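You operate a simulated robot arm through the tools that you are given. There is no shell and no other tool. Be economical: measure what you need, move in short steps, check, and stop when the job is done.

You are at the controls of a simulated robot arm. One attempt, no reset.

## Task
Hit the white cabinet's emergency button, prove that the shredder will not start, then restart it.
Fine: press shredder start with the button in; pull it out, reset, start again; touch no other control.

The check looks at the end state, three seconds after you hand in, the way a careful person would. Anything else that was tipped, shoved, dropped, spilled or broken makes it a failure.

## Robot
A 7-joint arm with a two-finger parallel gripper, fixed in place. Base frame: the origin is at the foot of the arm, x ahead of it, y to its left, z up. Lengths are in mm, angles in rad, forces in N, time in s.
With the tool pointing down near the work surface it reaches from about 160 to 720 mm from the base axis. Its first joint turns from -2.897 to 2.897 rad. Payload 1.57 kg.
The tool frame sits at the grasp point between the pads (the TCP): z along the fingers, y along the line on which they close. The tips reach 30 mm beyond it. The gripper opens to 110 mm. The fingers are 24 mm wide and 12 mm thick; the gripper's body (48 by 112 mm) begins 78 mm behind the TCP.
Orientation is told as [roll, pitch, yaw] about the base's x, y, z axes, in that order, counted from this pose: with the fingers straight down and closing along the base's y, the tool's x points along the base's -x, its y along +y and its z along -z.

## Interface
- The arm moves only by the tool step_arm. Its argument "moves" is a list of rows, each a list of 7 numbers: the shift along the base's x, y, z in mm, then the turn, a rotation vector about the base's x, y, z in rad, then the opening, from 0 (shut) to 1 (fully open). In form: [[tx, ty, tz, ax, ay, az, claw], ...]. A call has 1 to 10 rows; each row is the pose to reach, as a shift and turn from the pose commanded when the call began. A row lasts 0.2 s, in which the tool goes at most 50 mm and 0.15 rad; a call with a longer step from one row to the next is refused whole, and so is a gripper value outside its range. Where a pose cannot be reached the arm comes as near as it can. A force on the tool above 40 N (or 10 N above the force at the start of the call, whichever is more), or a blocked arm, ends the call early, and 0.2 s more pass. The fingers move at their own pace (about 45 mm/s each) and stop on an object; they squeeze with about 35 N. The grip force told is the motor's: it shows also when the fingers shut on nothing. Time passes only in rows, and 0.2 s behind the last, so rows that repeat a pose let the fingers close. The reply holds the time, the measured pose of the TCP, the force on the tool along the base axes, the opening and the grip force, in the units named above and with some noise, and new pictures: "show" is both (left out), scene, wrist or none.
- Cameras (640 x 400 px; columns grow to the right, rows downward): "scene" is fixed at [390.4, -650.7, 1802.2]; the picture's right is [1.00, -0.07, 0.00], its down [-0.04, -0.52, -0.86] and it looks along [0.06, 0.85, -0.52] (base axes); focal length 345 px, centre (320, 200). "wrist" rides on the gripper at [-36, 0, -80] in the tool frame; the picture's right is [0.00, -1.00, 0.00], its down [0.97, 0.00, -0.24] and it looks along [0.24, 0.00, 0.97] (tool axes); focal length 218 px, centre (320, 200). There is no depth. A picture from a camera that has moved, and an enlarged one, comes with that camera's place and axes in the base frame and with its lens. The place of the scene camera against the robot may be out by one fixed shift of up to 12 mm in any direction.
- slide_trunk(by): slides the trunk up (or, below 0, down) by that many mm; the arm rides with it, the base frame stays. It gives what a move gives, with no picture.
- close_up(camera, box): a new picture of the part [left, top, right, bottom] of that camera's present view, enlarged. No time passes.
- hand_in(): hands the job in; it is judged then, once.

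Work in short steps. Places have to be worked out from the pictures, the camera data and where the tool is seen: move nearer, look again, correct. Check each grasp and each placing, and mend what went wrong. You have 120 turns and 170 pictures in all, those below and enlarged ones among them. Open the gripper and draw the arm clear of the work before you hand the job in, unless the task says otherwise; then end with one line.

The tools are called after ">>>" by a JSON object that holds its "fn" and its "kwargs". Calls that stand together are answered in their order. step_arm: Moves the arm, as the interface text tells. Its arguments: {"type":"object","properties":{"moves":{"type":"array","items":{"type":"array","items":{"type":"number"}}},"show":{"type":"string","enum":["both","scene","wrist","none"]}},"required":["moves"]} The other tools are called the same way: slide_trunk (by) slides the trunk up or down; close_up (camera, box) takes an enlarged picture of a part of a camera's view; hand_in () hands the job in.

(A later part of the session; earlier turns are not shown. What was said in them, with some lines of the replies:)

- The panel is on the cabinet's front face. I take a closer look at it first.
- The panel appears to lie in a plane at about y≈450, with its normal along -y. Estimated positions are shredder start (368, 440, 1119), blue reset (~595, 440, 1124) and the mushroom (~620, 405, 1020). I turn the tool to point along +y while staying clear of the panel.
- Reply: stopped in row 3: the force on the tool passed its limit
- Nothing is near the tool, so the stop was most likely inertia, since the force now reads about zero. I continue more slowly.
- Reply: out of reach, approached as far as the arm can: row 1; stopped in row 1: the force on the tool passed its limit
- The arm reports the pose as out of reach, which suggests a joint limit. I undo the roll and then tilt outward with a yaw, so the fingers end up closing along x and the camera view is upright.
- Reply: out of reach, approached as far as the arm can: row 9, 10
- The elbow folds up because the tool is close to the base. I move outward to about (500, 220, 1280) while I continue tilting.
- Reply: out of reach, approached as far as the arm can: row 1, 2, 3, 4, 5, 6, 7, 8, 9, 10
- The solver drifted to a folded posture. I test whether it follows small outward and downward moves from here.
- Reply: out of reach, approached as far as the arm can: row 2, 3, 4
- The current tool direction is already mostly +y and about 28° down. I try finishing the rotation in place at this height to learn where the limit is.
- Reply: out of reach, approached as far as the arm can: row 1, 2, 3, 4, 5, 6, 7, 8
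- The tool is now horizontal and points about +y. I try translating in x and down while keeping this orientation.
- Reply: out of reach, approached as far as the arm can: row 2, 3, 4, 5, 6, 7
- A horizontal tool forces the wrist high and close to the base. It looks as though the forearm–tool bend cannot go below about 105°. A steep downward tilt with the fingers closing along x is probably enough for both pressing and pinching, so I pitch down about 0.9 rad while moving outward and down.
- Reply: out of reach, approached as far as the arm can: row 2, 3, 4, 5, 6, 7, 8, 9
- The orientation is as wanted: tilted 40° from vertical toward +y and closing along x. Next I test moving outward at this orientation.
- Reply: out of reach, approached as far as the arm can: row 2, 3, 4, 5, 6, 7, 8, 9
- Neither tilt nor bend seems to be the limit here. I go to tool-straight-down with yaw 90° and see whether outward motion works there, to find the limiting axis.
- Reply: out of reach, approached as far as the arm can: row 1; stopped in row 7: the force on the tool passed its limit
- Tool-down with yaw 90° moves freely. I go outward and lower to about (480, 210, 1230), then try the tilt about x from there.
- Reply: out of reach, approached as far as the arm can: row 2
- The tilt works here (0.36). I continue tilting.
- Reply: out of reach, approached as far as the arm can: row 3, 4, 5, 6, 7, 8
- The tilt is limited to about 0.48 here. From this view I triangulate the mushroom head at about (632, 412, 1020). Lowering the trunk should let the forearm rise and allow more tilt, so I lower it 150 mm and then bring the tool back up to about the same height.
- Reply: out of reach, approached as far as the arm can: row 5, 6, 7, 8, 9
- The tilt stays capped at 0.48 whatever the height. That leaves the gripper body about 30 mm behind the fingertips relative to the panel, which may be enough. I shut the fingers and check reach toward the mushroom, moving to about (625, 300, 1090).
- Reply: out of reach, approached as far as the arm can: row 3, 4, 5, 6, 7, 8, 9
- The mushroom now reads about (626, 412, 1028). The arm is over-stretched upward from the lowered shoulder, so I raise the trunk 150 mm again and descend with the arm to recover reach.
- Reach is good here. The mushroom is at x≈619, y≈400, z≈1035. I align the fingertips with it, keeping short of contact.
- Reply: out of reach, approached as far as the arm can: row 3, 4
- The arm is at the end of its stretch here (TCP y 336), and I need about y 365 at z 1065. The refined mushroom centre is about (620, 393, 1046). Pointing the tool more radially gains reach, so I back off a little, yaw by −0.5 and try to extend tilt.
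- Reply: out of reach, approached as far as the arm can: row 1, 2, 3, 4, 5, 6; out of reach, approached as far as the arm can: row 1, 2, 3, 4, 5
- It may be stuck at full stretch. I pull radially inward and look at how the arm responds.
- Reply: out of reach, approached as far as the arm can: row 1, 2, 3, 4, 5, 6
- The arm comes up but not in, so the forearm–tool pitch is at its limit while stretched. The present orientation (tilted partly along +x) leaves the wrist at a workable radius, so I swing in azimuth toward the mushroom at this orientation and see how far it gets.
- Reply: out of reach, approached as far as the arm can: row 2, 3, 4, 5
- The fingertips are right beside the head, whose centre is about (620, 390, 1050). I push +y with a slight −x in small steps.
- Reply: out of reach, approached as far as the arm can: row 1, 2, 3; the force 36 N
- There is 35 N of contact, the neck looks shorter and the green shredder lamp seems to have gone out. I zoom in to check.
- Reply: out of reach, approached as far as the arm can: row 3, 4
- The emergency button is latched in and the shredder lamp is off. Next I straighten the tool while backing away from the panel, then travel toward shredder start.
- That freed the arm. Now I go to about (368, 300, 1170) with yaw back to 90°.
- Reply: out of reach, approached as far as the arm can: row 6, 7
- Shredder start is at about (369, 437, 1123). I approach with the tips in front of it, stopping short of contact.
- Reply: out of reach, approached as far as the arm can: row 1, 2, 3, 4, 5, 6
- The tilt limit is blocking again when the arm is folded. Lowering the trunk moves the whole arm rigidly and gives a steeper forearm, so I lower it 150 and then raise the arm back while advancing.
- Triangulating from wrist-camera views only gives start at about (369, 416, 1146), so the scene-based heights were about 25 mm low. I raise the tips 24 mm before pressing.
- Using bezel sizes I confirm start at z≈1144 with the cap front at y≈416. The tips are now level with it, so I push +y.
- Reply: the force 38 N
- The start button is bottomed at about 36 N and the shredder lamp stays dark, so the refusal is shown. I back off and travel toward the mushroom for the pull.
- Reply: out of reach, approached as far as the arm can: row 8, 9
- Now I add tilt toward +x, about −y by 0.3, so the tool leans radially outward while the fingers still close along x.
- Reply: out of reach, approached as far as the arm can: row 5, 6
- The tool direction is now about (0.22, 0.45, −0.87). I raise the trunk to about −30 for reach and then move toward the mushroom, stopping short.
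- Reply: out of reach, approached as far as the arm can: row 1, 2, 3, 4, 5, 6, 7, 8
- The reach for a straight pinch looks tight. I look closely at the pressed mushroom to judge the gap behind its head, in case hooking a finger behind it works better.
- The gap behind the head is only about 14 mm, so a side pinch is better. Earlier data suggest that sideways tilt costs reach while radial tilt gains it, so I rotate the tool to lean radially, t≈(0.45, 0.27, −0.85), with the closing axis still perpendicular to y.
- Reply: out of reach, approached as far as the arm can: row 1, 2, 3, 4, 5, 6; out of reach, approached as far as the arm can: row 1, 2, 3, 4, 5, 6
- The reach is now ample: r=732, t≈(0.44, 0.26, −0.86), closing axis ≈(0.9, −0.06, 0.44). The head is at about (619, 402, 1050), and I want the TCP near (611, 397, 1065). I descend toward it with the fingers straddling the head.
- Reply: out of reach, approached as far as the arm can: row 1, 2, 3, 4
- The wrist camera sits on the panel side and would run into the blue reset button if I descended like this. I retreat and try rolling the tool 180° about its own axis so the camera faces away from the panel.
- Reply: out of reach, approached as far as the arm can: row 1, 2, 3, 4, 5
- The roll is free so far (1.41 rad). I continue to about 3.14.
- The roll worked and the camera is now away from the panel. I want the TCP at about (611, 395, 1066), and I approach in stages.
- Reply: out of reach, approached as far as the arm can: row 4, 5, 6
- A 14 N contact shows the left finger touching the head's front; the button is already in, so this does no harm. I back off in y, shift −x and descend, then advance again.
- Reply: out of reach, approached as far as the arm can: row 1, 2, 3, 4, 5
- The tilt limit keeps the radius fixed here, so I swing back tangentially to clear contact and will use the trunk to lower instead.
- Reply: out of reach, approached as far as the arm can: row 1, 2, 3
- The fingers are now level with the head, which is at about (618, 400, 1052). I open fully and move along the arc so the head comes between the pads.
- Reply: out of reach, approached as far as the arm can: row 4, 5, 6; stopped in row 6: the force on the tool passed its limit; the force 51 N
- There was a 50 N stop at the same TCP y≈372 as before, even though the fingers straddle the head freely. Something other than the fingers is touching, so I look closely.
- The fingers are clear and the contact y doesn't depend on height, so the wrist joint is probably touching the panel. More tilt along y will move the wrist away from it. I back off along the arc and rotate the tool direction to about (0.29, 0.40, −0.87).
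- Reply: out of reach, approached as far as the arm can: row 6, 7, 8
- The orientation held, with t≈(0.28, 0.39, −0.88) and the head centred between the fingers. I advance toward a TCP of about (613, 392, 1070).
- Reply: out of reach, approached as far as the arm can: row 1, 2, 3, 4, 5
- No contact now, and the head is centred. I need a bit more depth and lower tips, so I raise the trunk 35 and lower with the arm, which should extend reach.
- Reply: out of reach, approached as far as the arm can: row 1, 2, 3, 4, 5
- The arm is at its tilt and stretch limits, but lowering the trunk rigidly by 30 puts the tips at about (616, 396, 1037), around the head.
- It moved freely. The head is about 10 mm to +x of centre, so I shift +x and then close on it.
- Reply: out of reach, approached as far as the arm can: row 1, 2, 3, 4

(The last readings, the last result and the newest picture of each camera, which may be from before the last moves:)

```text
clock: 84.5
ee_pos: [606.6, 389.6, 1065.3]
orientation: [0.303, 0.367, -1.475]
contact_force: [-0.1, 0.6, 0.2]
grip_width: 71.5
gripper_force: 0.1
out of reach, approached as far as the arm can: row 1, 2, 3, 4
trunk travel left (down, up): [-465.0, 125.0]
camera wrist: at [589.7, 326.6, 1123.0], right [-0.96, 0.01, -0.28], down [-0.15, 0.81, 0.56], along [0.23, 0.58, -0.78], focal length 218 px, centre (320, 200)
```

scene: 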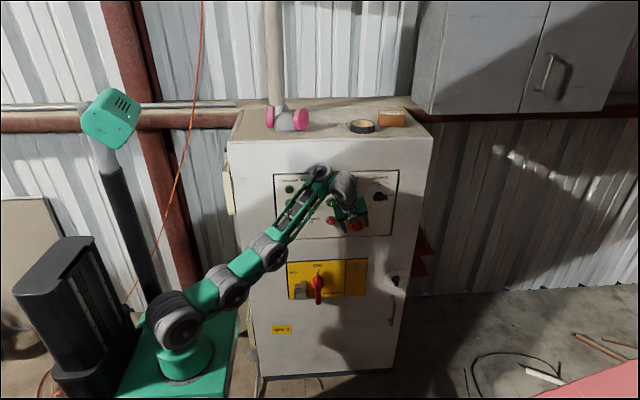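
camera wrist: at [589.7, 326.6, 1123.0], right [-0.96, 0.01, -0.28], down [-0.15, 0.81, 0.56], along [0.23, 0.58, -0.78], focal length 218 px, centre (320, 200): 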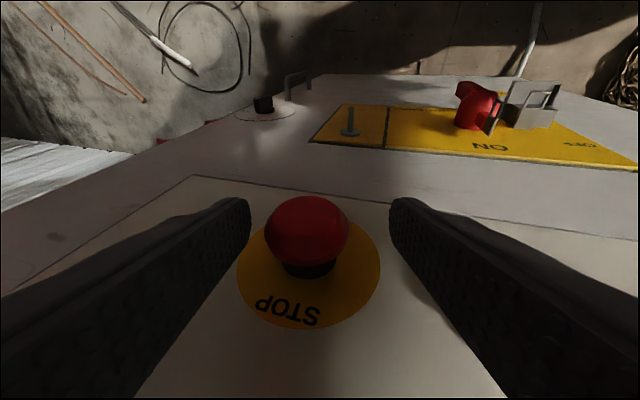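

The head sits between the pads (tips at about y 400, z 1039). I close fully on it.

>>> {"fn": "step_arm", "kwargs": {"moves": [[0, 0, 0, 0, 0, 0, 0.4], [0, 0, 0, 0, 0, 0, 0.2], [0, 0, 0, 0, 0, 0, 0], [0, 0, 0, 0, 0, 0, 0], [0, 0, 0, 0, 0, 0, 0]]}}

```text
clock: 85.5
ee_pos: [613.1, 387.9, 1066.9]
orientation: [0.31, 0.361, -1.477]
contact_force: [40.4, 5.2, 13.6]
grip_width: 42.2
gripper_force: 29.9
trunk travel left (down, up): [-465.0, 125.0]
stopped in row 5: the force on the tool passed its limit (the readings are from after the stop); the commanded pose is now the measured one
camera wrist: at [594.6, 324.6, 1124.3], right [-0.96, 0.02, -0.29], down [-0.15, 0.82, 0.56], along [0.25, 0.58, -0.78], focal length 218 px, centre (320, 200)
```

scene: 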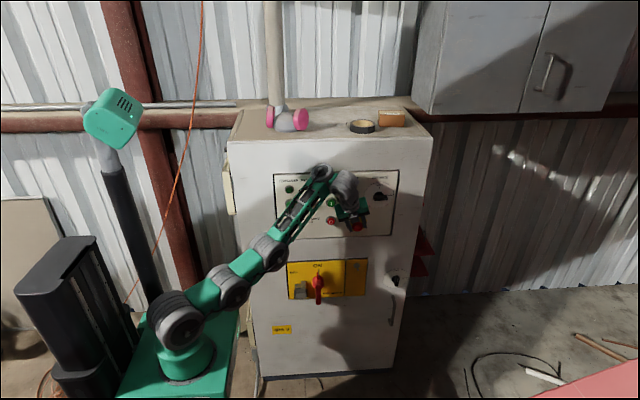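
wrist: 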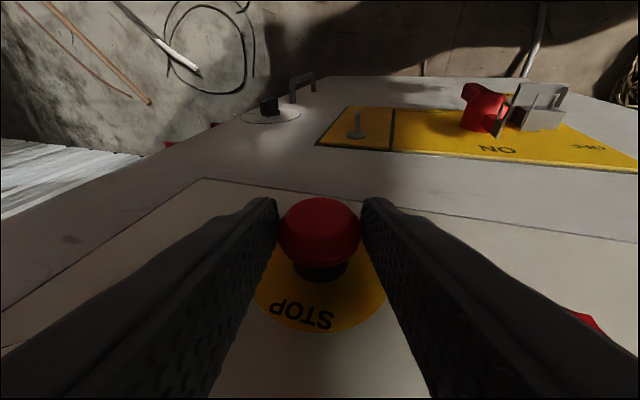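

The head is gripped (42 mm). I pull straight back in −y in small steps.

>>> {"fn": "step_arm", "kwargs": {"moves": [[0, -4, 0, 0, 0, 0, 0], [1, -8, 0, 0, 0, 0, 0], [2, -13, 0, 0, 0, 0, 0], [3, -18, 0, 0, 0, 0, 0], [4, -24, 0, 0, 0, 0, 0]]}}

```text
clock: 86.8
ee_pos: [614.0, 376.1, 1065.8]
orientation: [0.3, 0.367, -1.468]
contact_force: [-13.1, 15.0, -7.1]
grip_width: 41.8
gripper_force: 45.1
out of reach, approached as far as the arm can: row 3, 4, 5
trunk travel left (down, up): [-465.0, 125.0]
camera wrist: at [597.0, 312.8, 1124.5], right [-0.96, 0.01, -0.28], down [-0.16, 0.81, 0.56], along [0.23, 0.58, -0.78], focal length 218 px, centre (320, 200)
```

scene: 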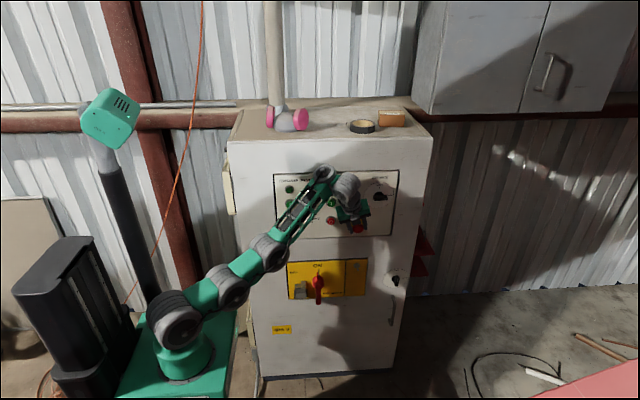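
wrist: 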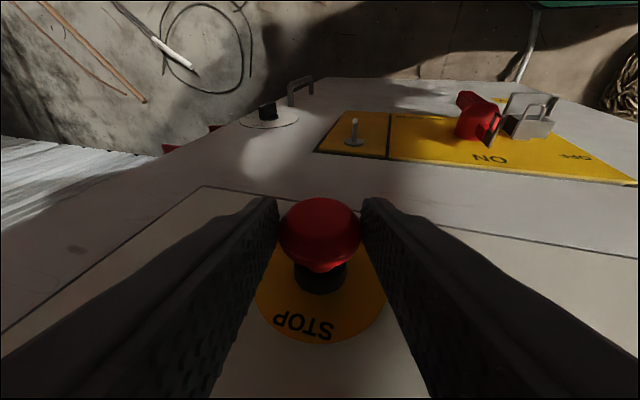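

The head moved out about 12 mm with the fingers still on it, and the red neck is visible again, so the button is out. I release it.

>>> {"fn": "step_arm", "kwargs": {"moves": [[0, 0, 0, 0, 0, 0, 0.3], [0, 0, 0, 0, 0, 0, 0.6], [0, 0, 0, 0, 0, 0, 0.9], [0, 0, 0, 0, 0, 0, 1], [0, 0, 0, 0, 0, 0, 1]]}}

>>> {"fn": "close_up", "kwargs": {"camera": "wrist", "box": [240, 170, 400, 350]}}

```text
clock: 88.0
ee_pos: [617.7, 369.8, 1069.2]
orientation: [0.308, 0.365, -1.476]
contact_force: [-0.2, -0.2, -0.5]
grip_width: 110.1
gripper_force: 0.1
trunk travel left (down, up): [-465.0, 125.0]
camera wrist: at [600.3, 306.2, 1127.1], right [-0.96, 0.02, -0.28], down [-0.15, 0.81, 0.56], along [0.24, 0.58, -0.78], focal length 218 px, centre (320, 200)
```

scene: 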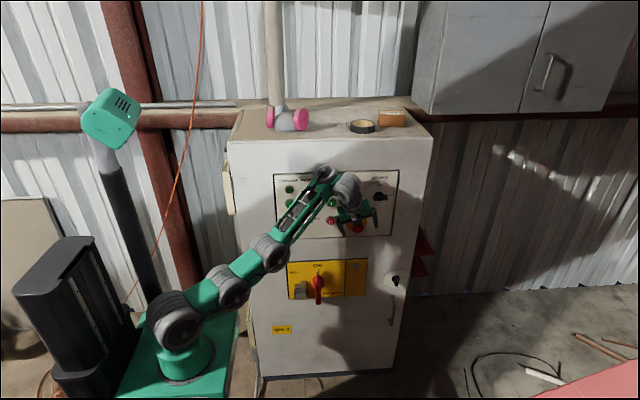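
wrist: 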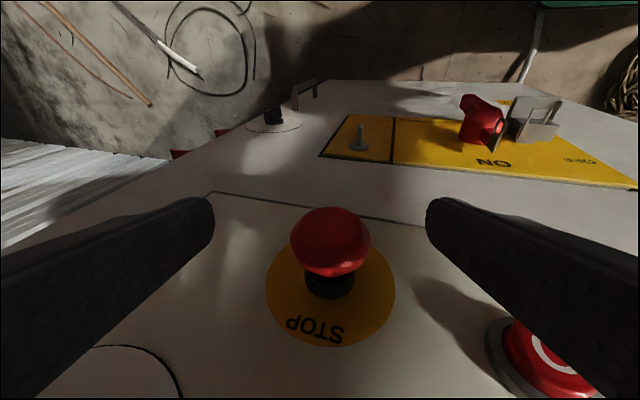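

```text
2.22 times, centred on (320, 260) of wrist
camera zoom: at [600.3, 306.2, 1127.1], right [-0.96, 0.02, -0.28], down [-0.15, 0.81, 0.56], along [0.24, 0.58, -0.78], focal length 485 px, centre (320, 67)
```

zoom: 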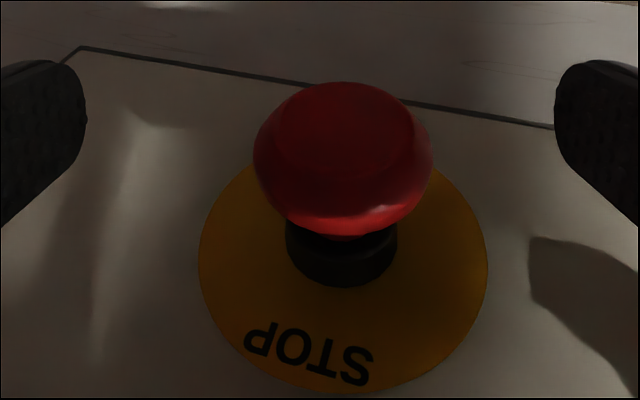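

The button looks out, with the collar and red neck visible. I retreat along the arc, rise, shut the fingers and add y-tilt ready for pressing reset at about (593, 416, 1145).

>>> {"fn": "step_arm", "kwargs": {"moves": [[7, -12, 2, 0, 0, 0, 1], [14, -25, 6, 0, 0, 0, 1], [20, -38, 20, 0, 0, 0, 0.7], [20, -45, 40, 0, 0, 0, 0.4], [20, -50, 60, 0, 0, 0, 0.1], [15, -50, 75, 0, 0, 0, 0], [10, -50, 90, 0.03, 0.034, 0.023, 0], [0, -50, 100, 0.06, 0.068, 0.046, 0], [-10, -50, 105, 0.088, 0.101, 0.069, 0]]}}

>>> {"fn": "close_up", "kwargs": {"camera": "scene", "box": [270, 150, 410, 245]}}

```text
clock: 90.0
ee_pos: [609.0, 320.1, 1173.7]
orientation: [0.21, 0.465, -1.446]
contact_force: [-0.7, 0.4, -0.1]
grip_width: 0.0
gripper_force: 15.1
trunk travel left (down, up): [-465.0, 125.0]
camera wrist: at [601.5, 252.0, 1228.2], right [-0.98, -0.03, -0.19], down [-0.15, 0.75, 0.65], along [0.12, 0.66, -0.74], focal length 218 px, centre (320, 200)
```

scene: 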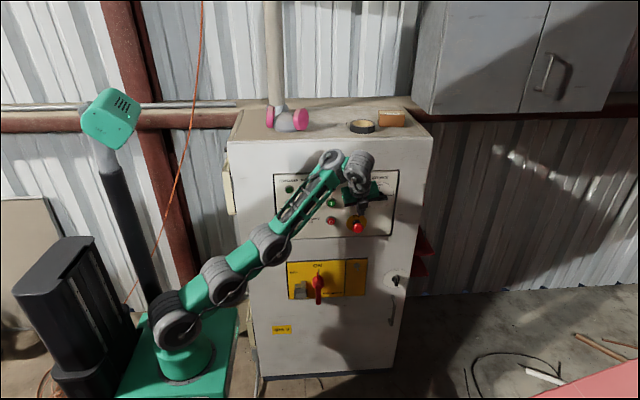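
wrist: 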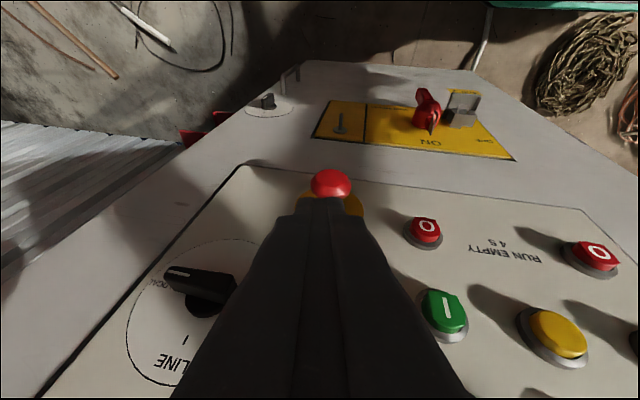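

```text
4.21 times, centred on (340, 198) of scene
camera zoom: at [390.4, -650.7, 1802.2], right [1.0, -0.07, 0.0], down [-0.04, -0.52, -0.86], along [0.06, 0.85, -0.52], focal length 1453 px, centre (236, 210)
```

zoom: 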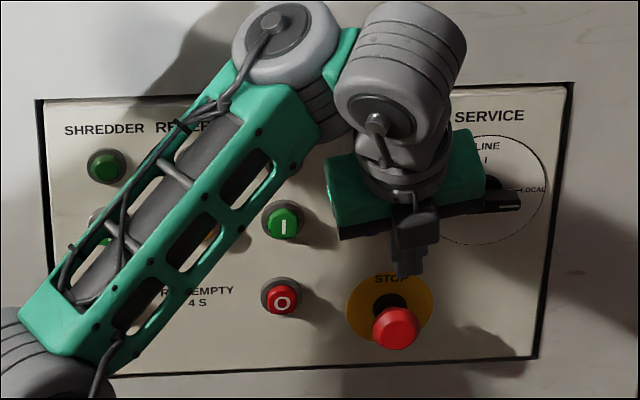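

The head-to-plate offset matches the original picture, so the emergency button is out. I now move the tips in front of the blue reset at about (594, 416, 1145), short of contact.

>>> {"fn": "step_arm", "kwargs": {"moves": [[-6, 8, -2, 0, 0, 0, 0], [-12, 18, -5, 0, 0, 0, 0], [-17, 30, -8, 0, 0, 0, 0], [-18, 42, -8, 0, 0, 0, 0], [-18, 50, -8, 0, 0, 0, 0]]}}

>>> {"fn": "close_up", "kwargs": {"camera": "scene", "box": [310, 150, 410, 235]}}

```text
clock: 91.2
ee_pos: [589.6, 368.9, 1165.9]
orientation: [0.212, 0.465, -1.445]
contact_force: [-1.5, 0.5, 0.9]
grip_width: 0.0
gripper_force: 21.2
trunk travel left (down, up): [-465.0, 125.0]
camera wrist: at [582.4, 301.4, 1219.8], right [-0.98, -0.03, -0.19], down [-0.15, 0.75, 0.64], along [0.12, 0.66, -0.74], focal length 218 px, centre (320, 200)
```

scene: 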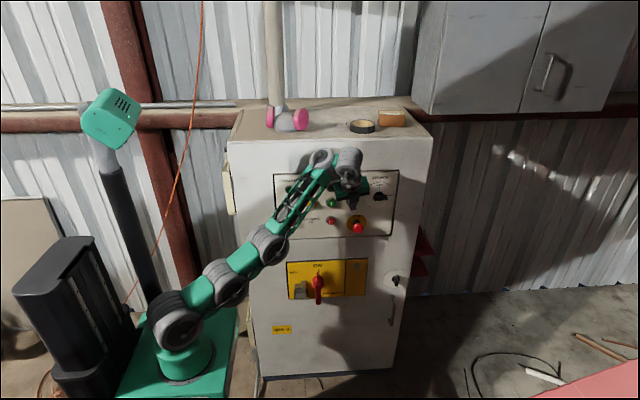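
wrist: 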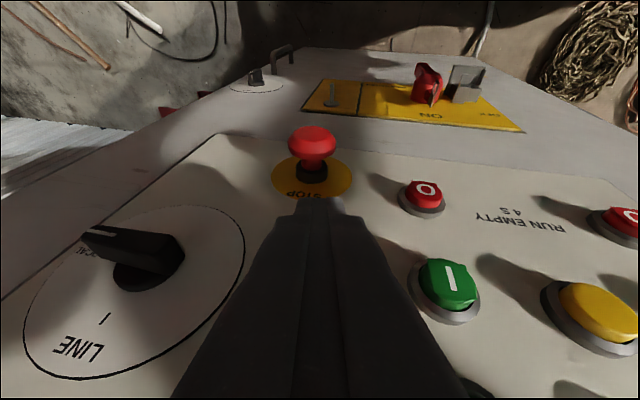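

```text
4.71 times, centred on (360, 192) of scene
camera zoom: at [390.4, -650.7, 1802.2], right [1.0, -0.07, 0.0], down [-0.04, -0.52, -0.86], along [0.06, 0.85, -0.52], focal length 1624 px, centre (132, 235)
```

zoom: 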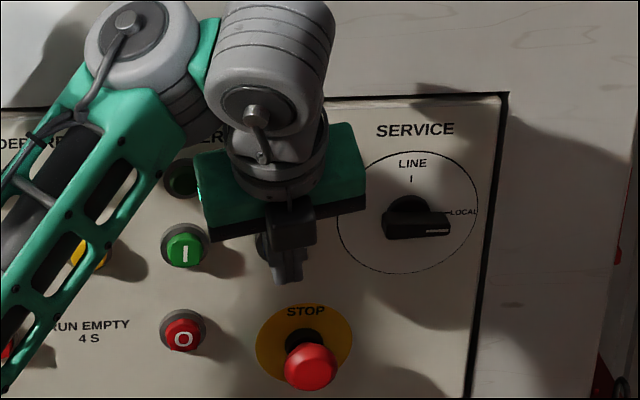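

The tips appear slightly low and right of the hidden blue cap, by about 9 mm and 4 mm. I correct this and press +y.

>>> {"fn": "step_arm", "kwargs": {"moves": [[-2, 0, 4, 0, 0, 0, 0], [-4, 4, 8, 0, 0, 0, 0], [-4, 10, 8, 0, 0, 0, 0], [-4, 16, 8, 0, 0, 0, 0], [-4, 20, 8, 0, 0, 0, 0], [-4, 24, 8, 0, 0, 0, 0], [-4, 28, 8, 0, 0, 0, 0], [-4, 32, 8, 0, 0, 0, 0]]}}

>>> {"fn": "close_up", "kwargs": {"camera": "scene", "box": [310, 150, 410, 235]}}

```text
clock: 93.0
ee_pos: [576.9, 392.5, 1166.8]
orientation: [0.212, 0.464, -1.446]
contact_force: [-2.7, -3.8, 0.6]
grip_width: 0.0
gripper_force: 21.8
out of reach, approached as far as the arm can: row 3, 4, 5, 6, 7, 8
trunk travel left (down, up): [-465.0, 125.0]
camera wrist: at [568.4, 323.9, 1221.9], right [-0.98, -0.03, -0.19], down [-0.15, 0.75, 0.65], along [0.12, 0.66, -0.74], focal length 218 px, centre (320, 200)
```

scene: 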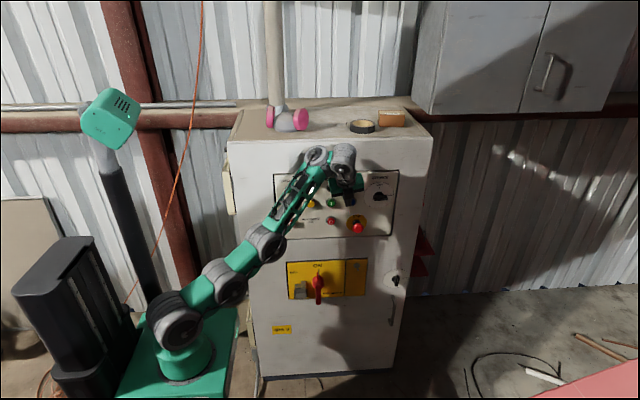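
wrist: 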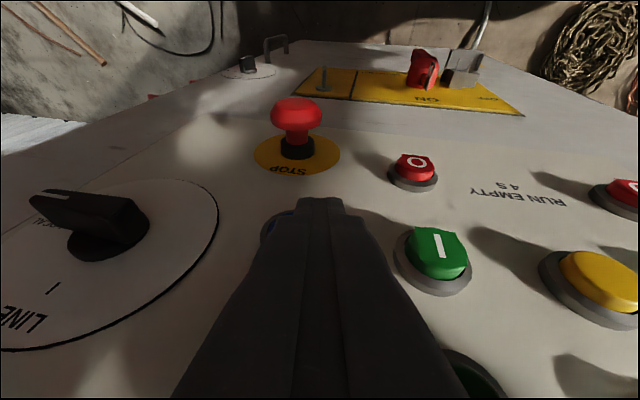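

```text
4.71 times, centred on (360, 192) of scene
camera zoom: at [390.4, -650.7, 1802.2], right [1.0, -0.07, 0.0], down [-0.04, -0.52, -0.86], along [0.06, 0.85, -0.52], focal length 1624 px, centre (132, 235)
```

zoom: 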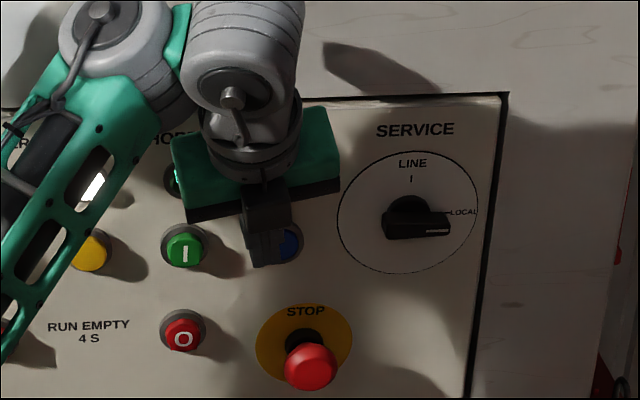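

There was only a light touch; the reach ran out and the tip drifted left of the blue cap. I back off, shift some tilt to the radial direction for reach, and realign.

>>> {"fn": "step_arm", "kwargs": {"moves": [[2, -10, 2, 0, 0, 0, 0], [4, -22, 4, 0, 0, 0, 0], [8, -25, 8, -0.035, -0.04, -0.027, 0], [10, -25, 8, -0.07, -0.08, -0.055, 0], [10, -20, 8, -0.07, -0.08, -0.055, 0], [9, -15, 8, -0.07, -0.08, -0.055, 0]]}}

>>> {"fn": "close_up", "kwargs": {"camera": "scene", "box": [310, 150, 410, 235]}}

```text
clock: 94.3
ee_pos: [586.0, 376.9, 1177.7]
orientation: [0.288, 0.386, -1.47]
contact_force: [-1.0, 0.3, -0.9]
grip_width: 0.0
gripper_force: 20.9
trunk travel left (down, up): [-465.0, 125.0]
camera wrist: at [570.1, 313.4, 1233.9], right [-0.96, 0.01, -0.26], down [-0.15, 0.8, 0.58], along [0.22, 0.6, -0.77], focal length 218 px, centre (320, 200)
```

scene: 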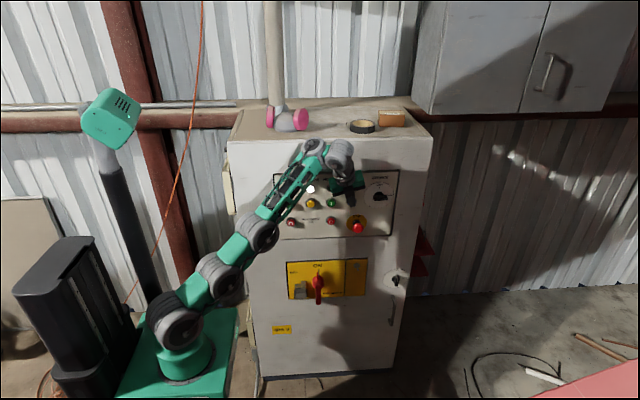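
wrist: 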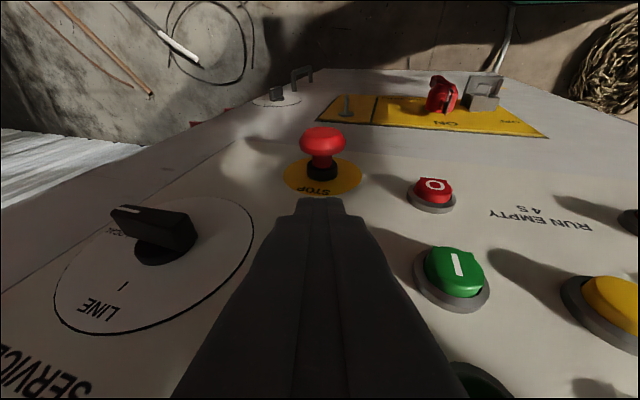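

```text
4.71 times, centred on (360, 192) of scene
camera zoom: at [390.4, -650.7, 1802.2], right [1.0, -0.07, 0.0], down [-0.04, -0.52, -0.86], along [0.06, 0.85, -0.52], focal length 1624 px, centre (132, 235)
```

zoom: 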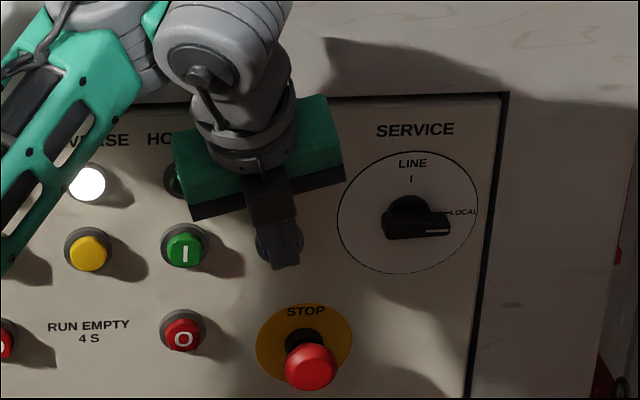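

The tip is now aligned horizontally with the blue button and slightly low. I raise it 4 mm and press +y.

>>> {"fn": "step_arm", "kwargs": {"moves": [[0, 5, 4, 0, 0, 0, 0], [0, 10, 4, 0, 0, 0, 0], [0, 14, 4, 0, 0, 0, 0], [0, 18, 4, 0, 0, 0, 0], [0, 22, 4, 0, 0, 0, 0], [0, 26, 4, 0, 0, 0, 0]]}}

>>> {"fn": "close_up", "kwargs": {"camera": "scene", "box": [270, 150, 410, 235]}}

```text
clock: 95.8
ee_pos: [585.7, 402.1, 1183.4]
orientation: [0.29, 0.386, -1.468]
contact_force: [-1.4, -6.7, 6.6]
grip_width: 0.0
gripper_force: 21.3
trunk travel left (down, up): [-465.0, 125.0]
camera wrist: at [569.4, 338.1, 1240.2], right [-0.96, 0.01, -0.27], down [-0.15, 0.8, 0.58], along [0.22, 0.6, -0.77], focal length 218 px, centre (320, 200)
```

scene: 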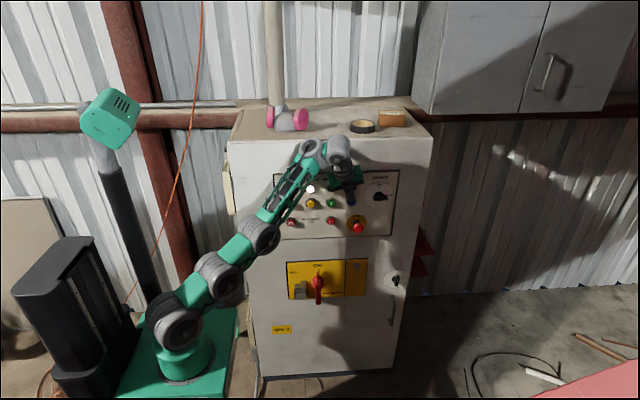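
wrist: 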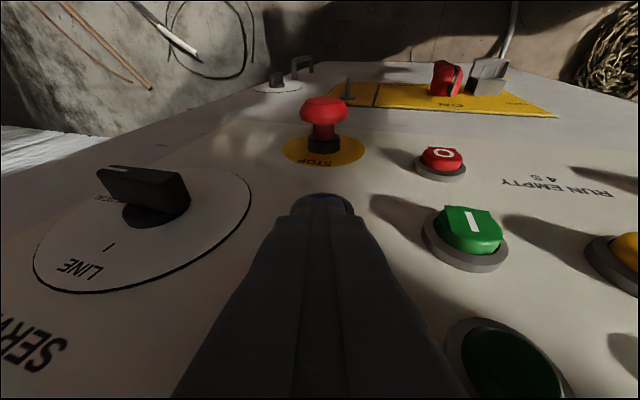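

```text
4.57 times, centred on (340, 192) of scene
camera zoom: at [390.4, -650.7, 1802.2], right [1.0, -0.07, 0.0], down [-0.04, -0.52, -0.86], along [0.06, 0.85, -0.52], focal length 1577 px, centre (229, 234)
```

zoom: 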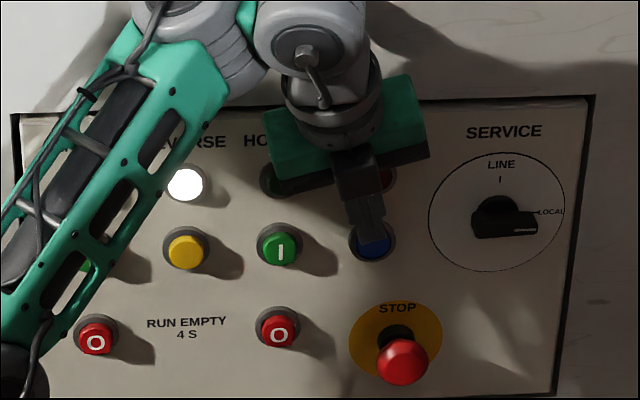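

Blue now shows below the tip, so I'm a few mm high with only light contact. I back off slightly, lower 7 mm and press again.

>>> {"fn": "step_arm", "kwargs": {"moves": [[0, -8, 0, 0, 0, 0, 0], [0, -10, -5, 0, 0, 0, 0], [0, -8, -8, 0, 0, 0, 0], [0, -4, -8, 0, 0, 0, 0], [0, 0, -8, 0, 0, 0, 0], [0, 4, -8, 0, 0, 0, 0], [0, 8, -8, 0, 0, 0, 0]]}}

>>> {"fn": "close_up", "kwargs": {"camera": "scene", "box": [270, 150, 410, 235]}}

```text
clock: 97.0
ee_pos: [584.5, 401.4, 1182.1]
orientation: [0.306, 0.397, -1.463]
contact_force: [-0.5, -6.4, 18.7]
grip_width: 0.1
gripper_force: 21.3
trunk travel left (down, up): [-465.0, 125.0]
stopped in row 6: the force on the tool passed its limit (the readings are from after the stop); the commanded pose is now the measured one
camera wrist: at [567.7, 336.2, 1238.4], right [-0.96, 0.01, -0.28], down [-0.16, 0.8, 0.59], along [0.23, 0.61, -0.76], focal length 218 px, centre (320, 200)
```

scene: 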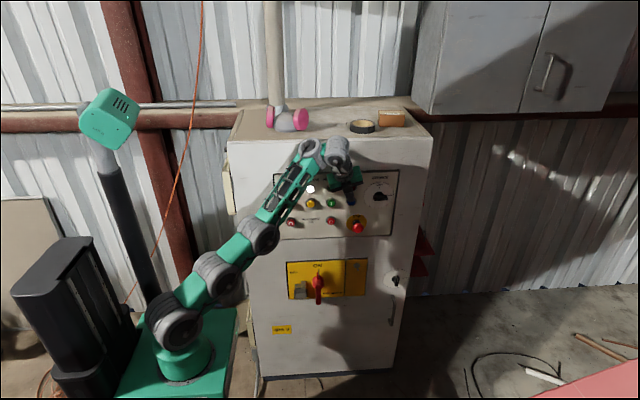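
wrist: 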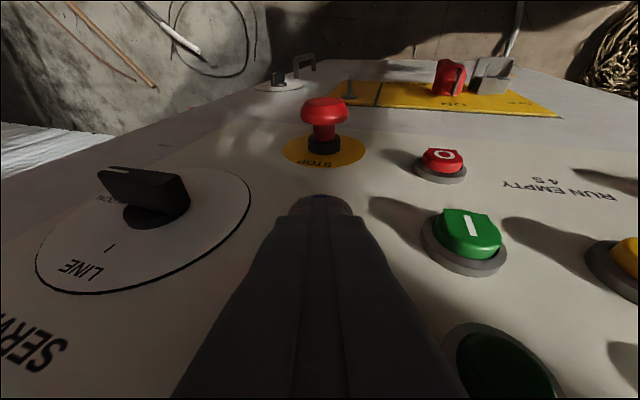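

```text
4.57 times, centred on (340, 192) of scene
camera zoom: at [390.4, -650.7, 1802.2], right [1.0, -0.07, 0.0], down [-0.04, -0.52, -0.86], along [0.06, 0.85, -0.52], focal length 1577 px, centre (229, 234)
```

zoom: 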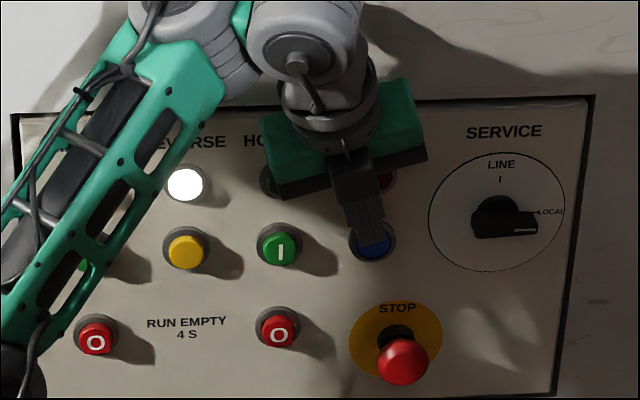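

The upward force shows the tip resting on top of the cap, so the cap centre is nearer z 1146. I back off fully, lower and press again.

>>> {"fn": "step_arm", "kwargs": {"moves": [[0, -10, 2, 0, 0, 0, 0], [0, -22, 2, 0, 0, 0, 0], [0, -24, -6, 0, 0, 0, 0], [0, -24, -14, 0, 0, 0, 0], [0, -24, -14, 0, 0, 0, 0]], "show": "none"}}

>>> {"fn": "step_arm", "kwargs": {"moves": [[0, 6, 0, 0, 0, 0, 0], [0, 12, 0, 0, 0, 0, 0], [0, 16, 0, 0, 0, 0, 0], [0, 20, 0, 0, 0, 0, 0], [0, 24, 0, 0, 0, 0, 0], [0, 28, 0, 0, 0, 0, 0], [0, 32, 0, 0, 0, 0, 0]]}}

>>> {"fn": "close_up", "kwargs": {"camera": "scene", "box": [270, 150, 410, 235]}}

```text
clock: 98.2
ee_pos: [585.5, 379.0, 1161.0]
orientation: [0.292, 0.388, -1.467]
contact_force: [-0.1, 0.2, 0.2]
grip_width: 0.0
gripper_force: 21.0
trunk travel left (down, up): [-465.0, 125.0]
```

```text
clock: 99.5
ee_pos: [587.6, 399.1, 1162.6]
orientation: [0.293, 0.392, -1.473]
contact_force: [-9.1, -42.7, -2.4]
grip_width: 0.1
gripper_force: 21.3
trunk travel left (down, up): [-465.0, 125.0]
stopped in row 6: the force on the tool passed its limit (the readings are from after the stop); the commanded pose is now the measured one
camera wrist: at [571.2, 334.9, 1219.3], right [-0.96, 0.02, -0.27], down [-0.15, 0.8, 0.58], along [0.22, 0.6, -0.77], focal length 218 px, centre (320, 200)
```

scene: 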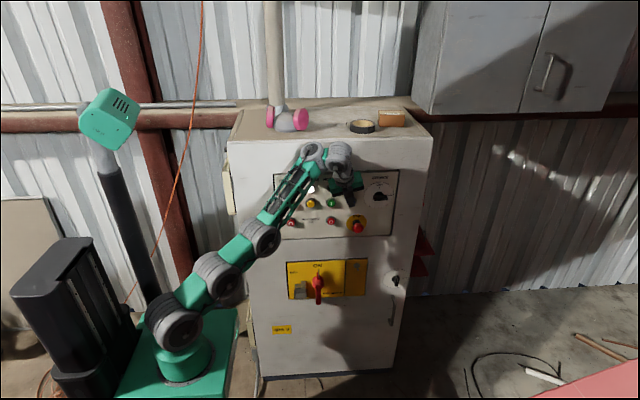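
wrist: 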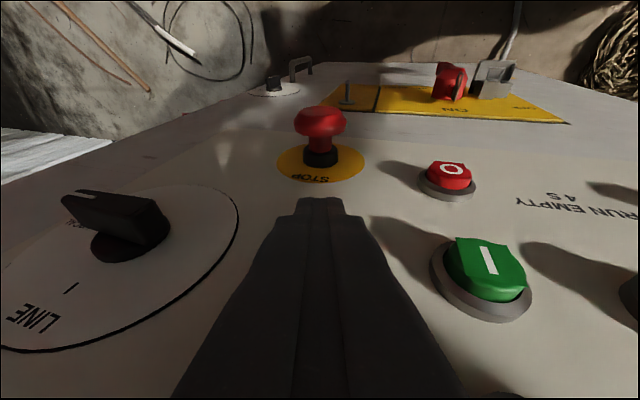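

```text
4.57 times, centred on (340, 192) of scene
camera zoom: at [390.4, -650.7, 1802.2], right [1.0, -0.07, 0.0], down [-0.04, -0.52, -0.86], along [0.06, 0.85, -0.52], focal length 1577 px, centre (229, 234)
```

zoom: 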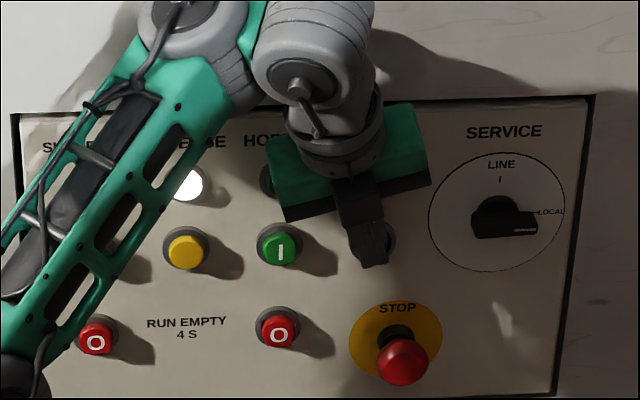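

The press registered at 42.7 N with the cap bottomed, at the same depth as the start press. I back away, reduce tilt and travel toward shredder start.

>>> {"fn": "step_arm", "kwargs": {"moves": [[0, -10, 0, 0, 0, 0, 0], [4, -25, 3, 0, 0, 0, 0], [10, -40, 8, 0, 0, 0, 0], [14, -55, 15, 0, 0, 0, 0], [14, -65, 20, -0.03, 0.06, 0, 0], [10, -75, 25, -0.06, 0.12, 0, 0], [0, -90, 30, -0.1, 0.18, 0, 0], [-15, -105, 35, -0.13, 0.24, 0, 0], [-30, -120, 40, -0.16, 0.26, 0, 0], [-50, -130, 40, -0.16, 0.26, 0, 0]], "show": "scene"}}

```text
clock: 101.7
ee_pos: [534.1, 275.8, 1199.5]
orientation: [0.007, 0.242, -1.553]
contact_force: [-0.2, 0.3, 0.5]
grip_width: 0.0
gripper_force: 21.6
trunk travel left (down, up): [-465.0, 125.0]
```

scene: 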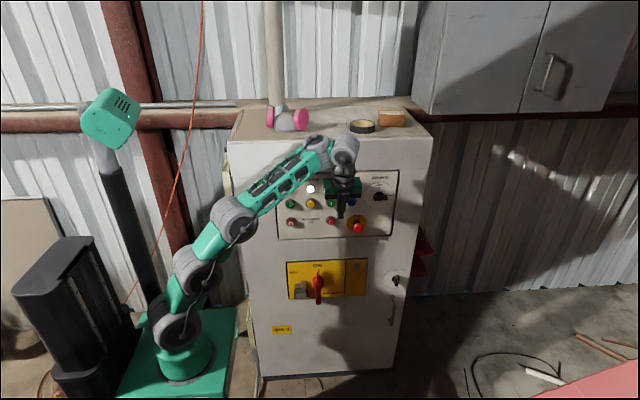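

The arm is free, with tilt at 0.24 toward +y. I lower the trunk to −150 as in the earlier start press and move to about (369, 330, 1168) with tilt about 0.46.

>>> {"fn": "slide_trunk", "kwargs": {"by": -90}}

>>> {"fn": "step_arm", "kwargs": {"moves": [[-20, 0, 8, 0, 0, 0, 0], [-40, 0, 16, 0, 0, 0, 0], [-60, 0, 24, 0, 0, 0, 0], [-80, 5, 32, 0, 0, 0, 0], [-100, 10, 40, 0.04, 0, 0, 0], [-120, 20, 48, 0.08, 0, 0, 0], [-138, 30, 54, 0.12, 0, 0, 0], [-154, 42, 58, 0.16, 0, 0, 0], [-164, 55, 58, 0.2, 0, 0, 0]]}}

```text
clock: 102.9
ee_pos: [535.2, 275.4, 1110.7]
orientation: [0.01, 0.243, -1.554]
contact_force: [-0.5, -0.1, -0.2]
grip_width: 0.0
gripper_force: 21.2
trunk travel left (down, up): [-375.0, 215.0]
```

```text
clock: 104.9
ee_pos: [371.0, 330.0, 1167.1]
orientation: [0.01, 0.443, -1.556]
contact_force: [-0.4, 0.0, 0.0]
grip_width: 0.0
gripper_force: 21.4
trunk travel left (down, up): [-375.0, 215.0]
camera wrist: at [371.4, 263.5, 1224.8], right [-1.0, -0.01, -0.01], down [-0.02, 0.77, 0.63], along [0.0, 0.63, -0.77], focal length 218 px, centre (320, 200)
```

scene: 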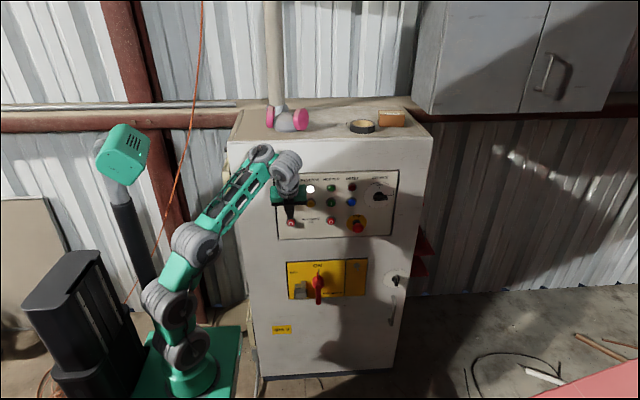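
wrist: 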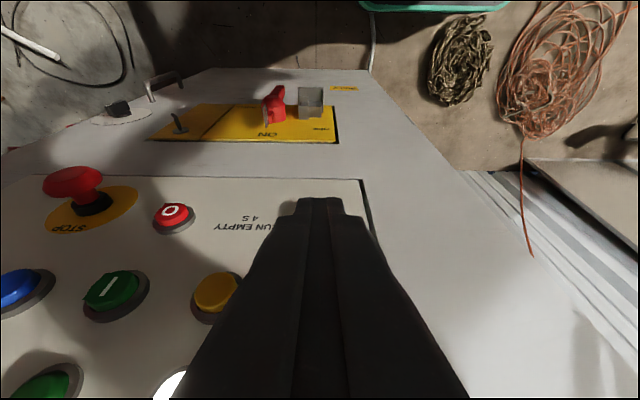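

The tool is at the same x and z as my successful start press (370, ·, 1167). I advance and press.

>>> {"fn": "step_arm", "kwargs": {"moves": [[0, 12, 0, 0, 0, 0, 0], [-1, 24, 0, 0, 0, 0, 0], [-1, 36, 0, 0, 0, 0, 0], [-1, 48, 0, 0, 0, 0, 0], [-1, 58, 0, 0, 0, 0, 0], [-1, 63, 0, 0, 0, 0, 0], [-1, 67, 0, 0, 0, 0, 0], [-1, 71, 0, 0, 0, 0, 0]]}}

>>> {"fn": "close_up", "kwargs": {"camera": "scene", "box": [260, 150, 400, 240]}}

```text
clock: 106.7
ee_pos: [369.4, 397.5, 1168.8]
orientation: [0.014, 0.443, -1.553]
contact_force: [-7.2, -36.4, -7.6]
grip_width: 0.0
gripper_force: 21.0
trunk travel left (down, up): [-375.0, 215.0]
camera wrist: at [370.5, 330.5, 1225.5], right [-1.0, -0.01, -0.01], down [-0.01, 0.77, 0.63], along [0.0, 0.63, -0.77], focal length 218 px, centre (320, 200)
```

scene: 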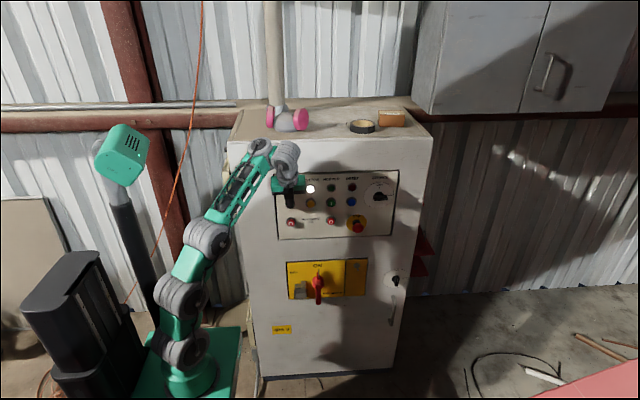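
wrist: 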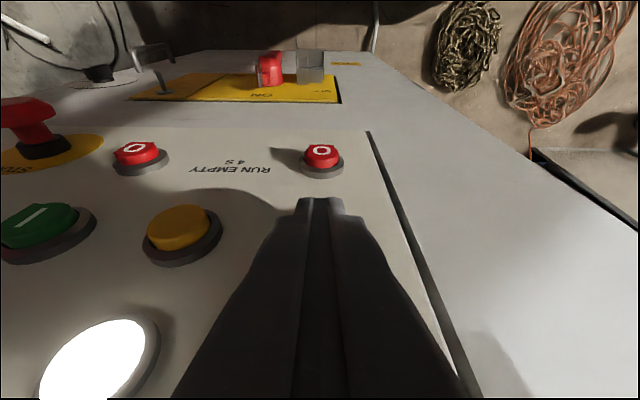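

```text
4.44 times, centred on (330, 195) of scene
camera zoom: at [390.4, -650.7, 1802.2], right [1.0, -0.07, 0.0], down [-0.04, -0.52, -0.86], along [0.06, 0.85, -0.52], focal length 1533 px, centre (276, 222)
```

zoom: 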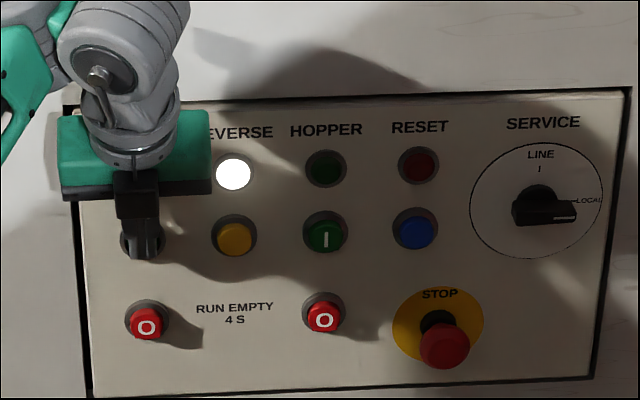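

The start button is pressed at 36 N. I back off and look at the shredder lamp.

>>> {"fn": "step_arm", "kwargs": {"moves": [[0, -12, 0, 0, 0, 0, 0], [0, -30, 0, 0, 0, 0, 0], [0, -55, 0, 0, 0, 0, 0], [0, -80, 0, 0, 0, 0, 0], [5, -110, 0, -0.05, 0, 0, 0], [20, -140, 0, -0.1, 0, 0, 0], [50, -170, 0, -0.15, 0, 0, 0.3], [90, -195, 0, -0.2, 0, 0, 0.6], [130, -215, 0, -0.25, 0, 0, 0.6]]}}

>>> {"fn": "close_up", "kwargs": {"camera": "scene", "box": [260, 150, 400, 240]}}

```text
clock: 108.7
ee_pos: [501.0, 186.8, 1168.3]
orientation: [0.008, 0.192, -1.557]
contact_force: [-0.6, -0.3, 0.4]
grip_width: 65.6
gripper_force: 0.5
trunk travel left (down, up): [-375.0, 215.0]
camera wrist: at [501.7, 135.7, 1239.9], right [-1.0, -0.01, -0.01], down [-0.01, 0.91, 0.42], along [0.0, 0.42, -0.91], focal length 218 px, centre (320, 200)
```

scene: 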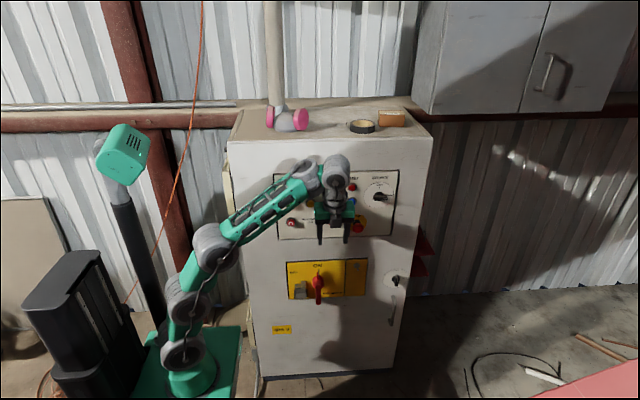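
wrist: 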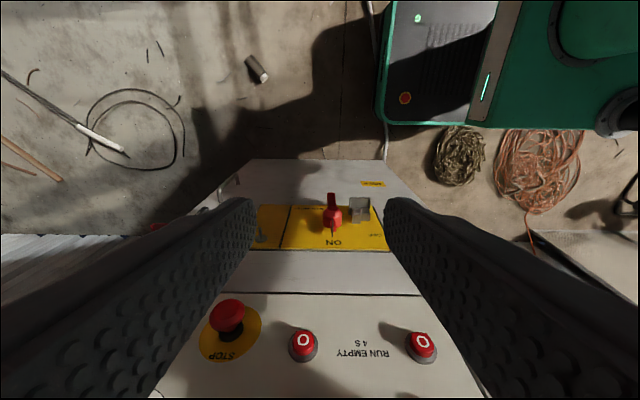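

```text
4.44 times, centred on (330, 195) of scene
camera zoom: at [390.4, -650.7, 1802.2], right [1.0, -0.07, 0.0], down [-0.04, -0.52, -0.86], along [0.06, 0.85, -0.52], focal length 1533 px, centre (276, 222)
```

zoom: 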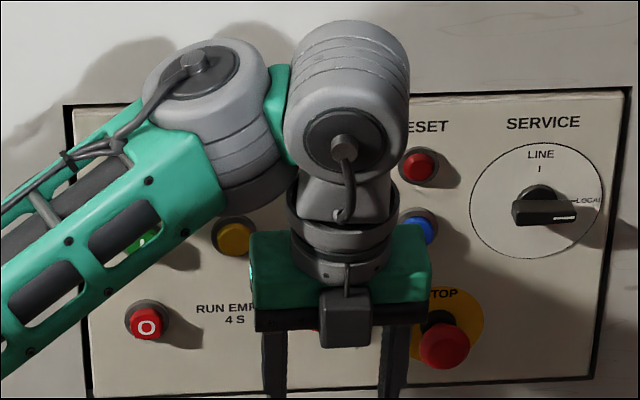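

The lamp is hidden behind the forearm. I move the arm further toward −y and down for a clear view.

>>> {"fn": "step_arm", "kwargs": {"moves": [[0, -25, -10, -0.03, 0, 0, 0.8], [0, -55, -20, -0.06, 0, 0, 1], [-5, -90, -30, -0.1, 0, 0, 1], [-10, -125, -40, -0.13, 0, 0, 1], [-15, -165, -50, -0.17, 0, 0, 1], [-20, -205, -60, -0.19, 0, 0, 1], [-25, -245, -60, -0.19, 0, 0, 1], [-30, -285, -60, -0.19, 0, 0, 1]], "show": "scene"}}

>>> {"fn": "close_up", "kwargs": {"camera": "scene", "box": [260, 150, 400, 240]}}

```text
clock: 110.5
ee_pos: [470.7, -98.1, 1107.6]
orientation: [0.005, 0.0, -1.554]
contact_force: [0.3, 0.4, 1.0]
grip_width: 109.8
gripper_force: 0.1
trunk travel left (down, up): [-375.0, 215.0]
```

scene: 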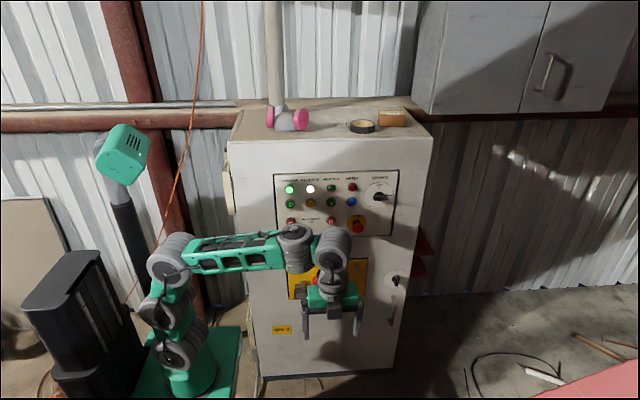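

```text
4.44 times, centred on (330, 195) of scene
camera zoom: at [390.4, -650.7, 1802.2], right [1.0, -0.07, 0.0], down [-0.04, -0.52, -0.86], along [0.06, 0.85, -0.52], focal length 1533 px, centre (276, 222)
```

zoom: 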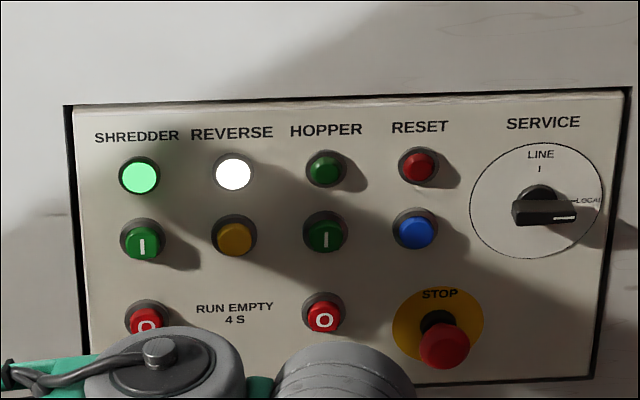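

The shredder lamp is lit again, the other indicators match the start, the emergency button is out, and the gripper is open and clear. I hand in.

>>> {"fn": "hand_in", "kwargs": {}}

```text
The job is handed in.
```

The job is done and handed in: with the emergency button pressed in, the shredder would not start; after I pulled the button out and pressed reset, it started again and its lamp is lit. While pulling the button out, the arm bumped something on or near the panel at up to 50 N. I could not see what it hit, but afterwards the other lamps and the service switch looked as they did at the start.
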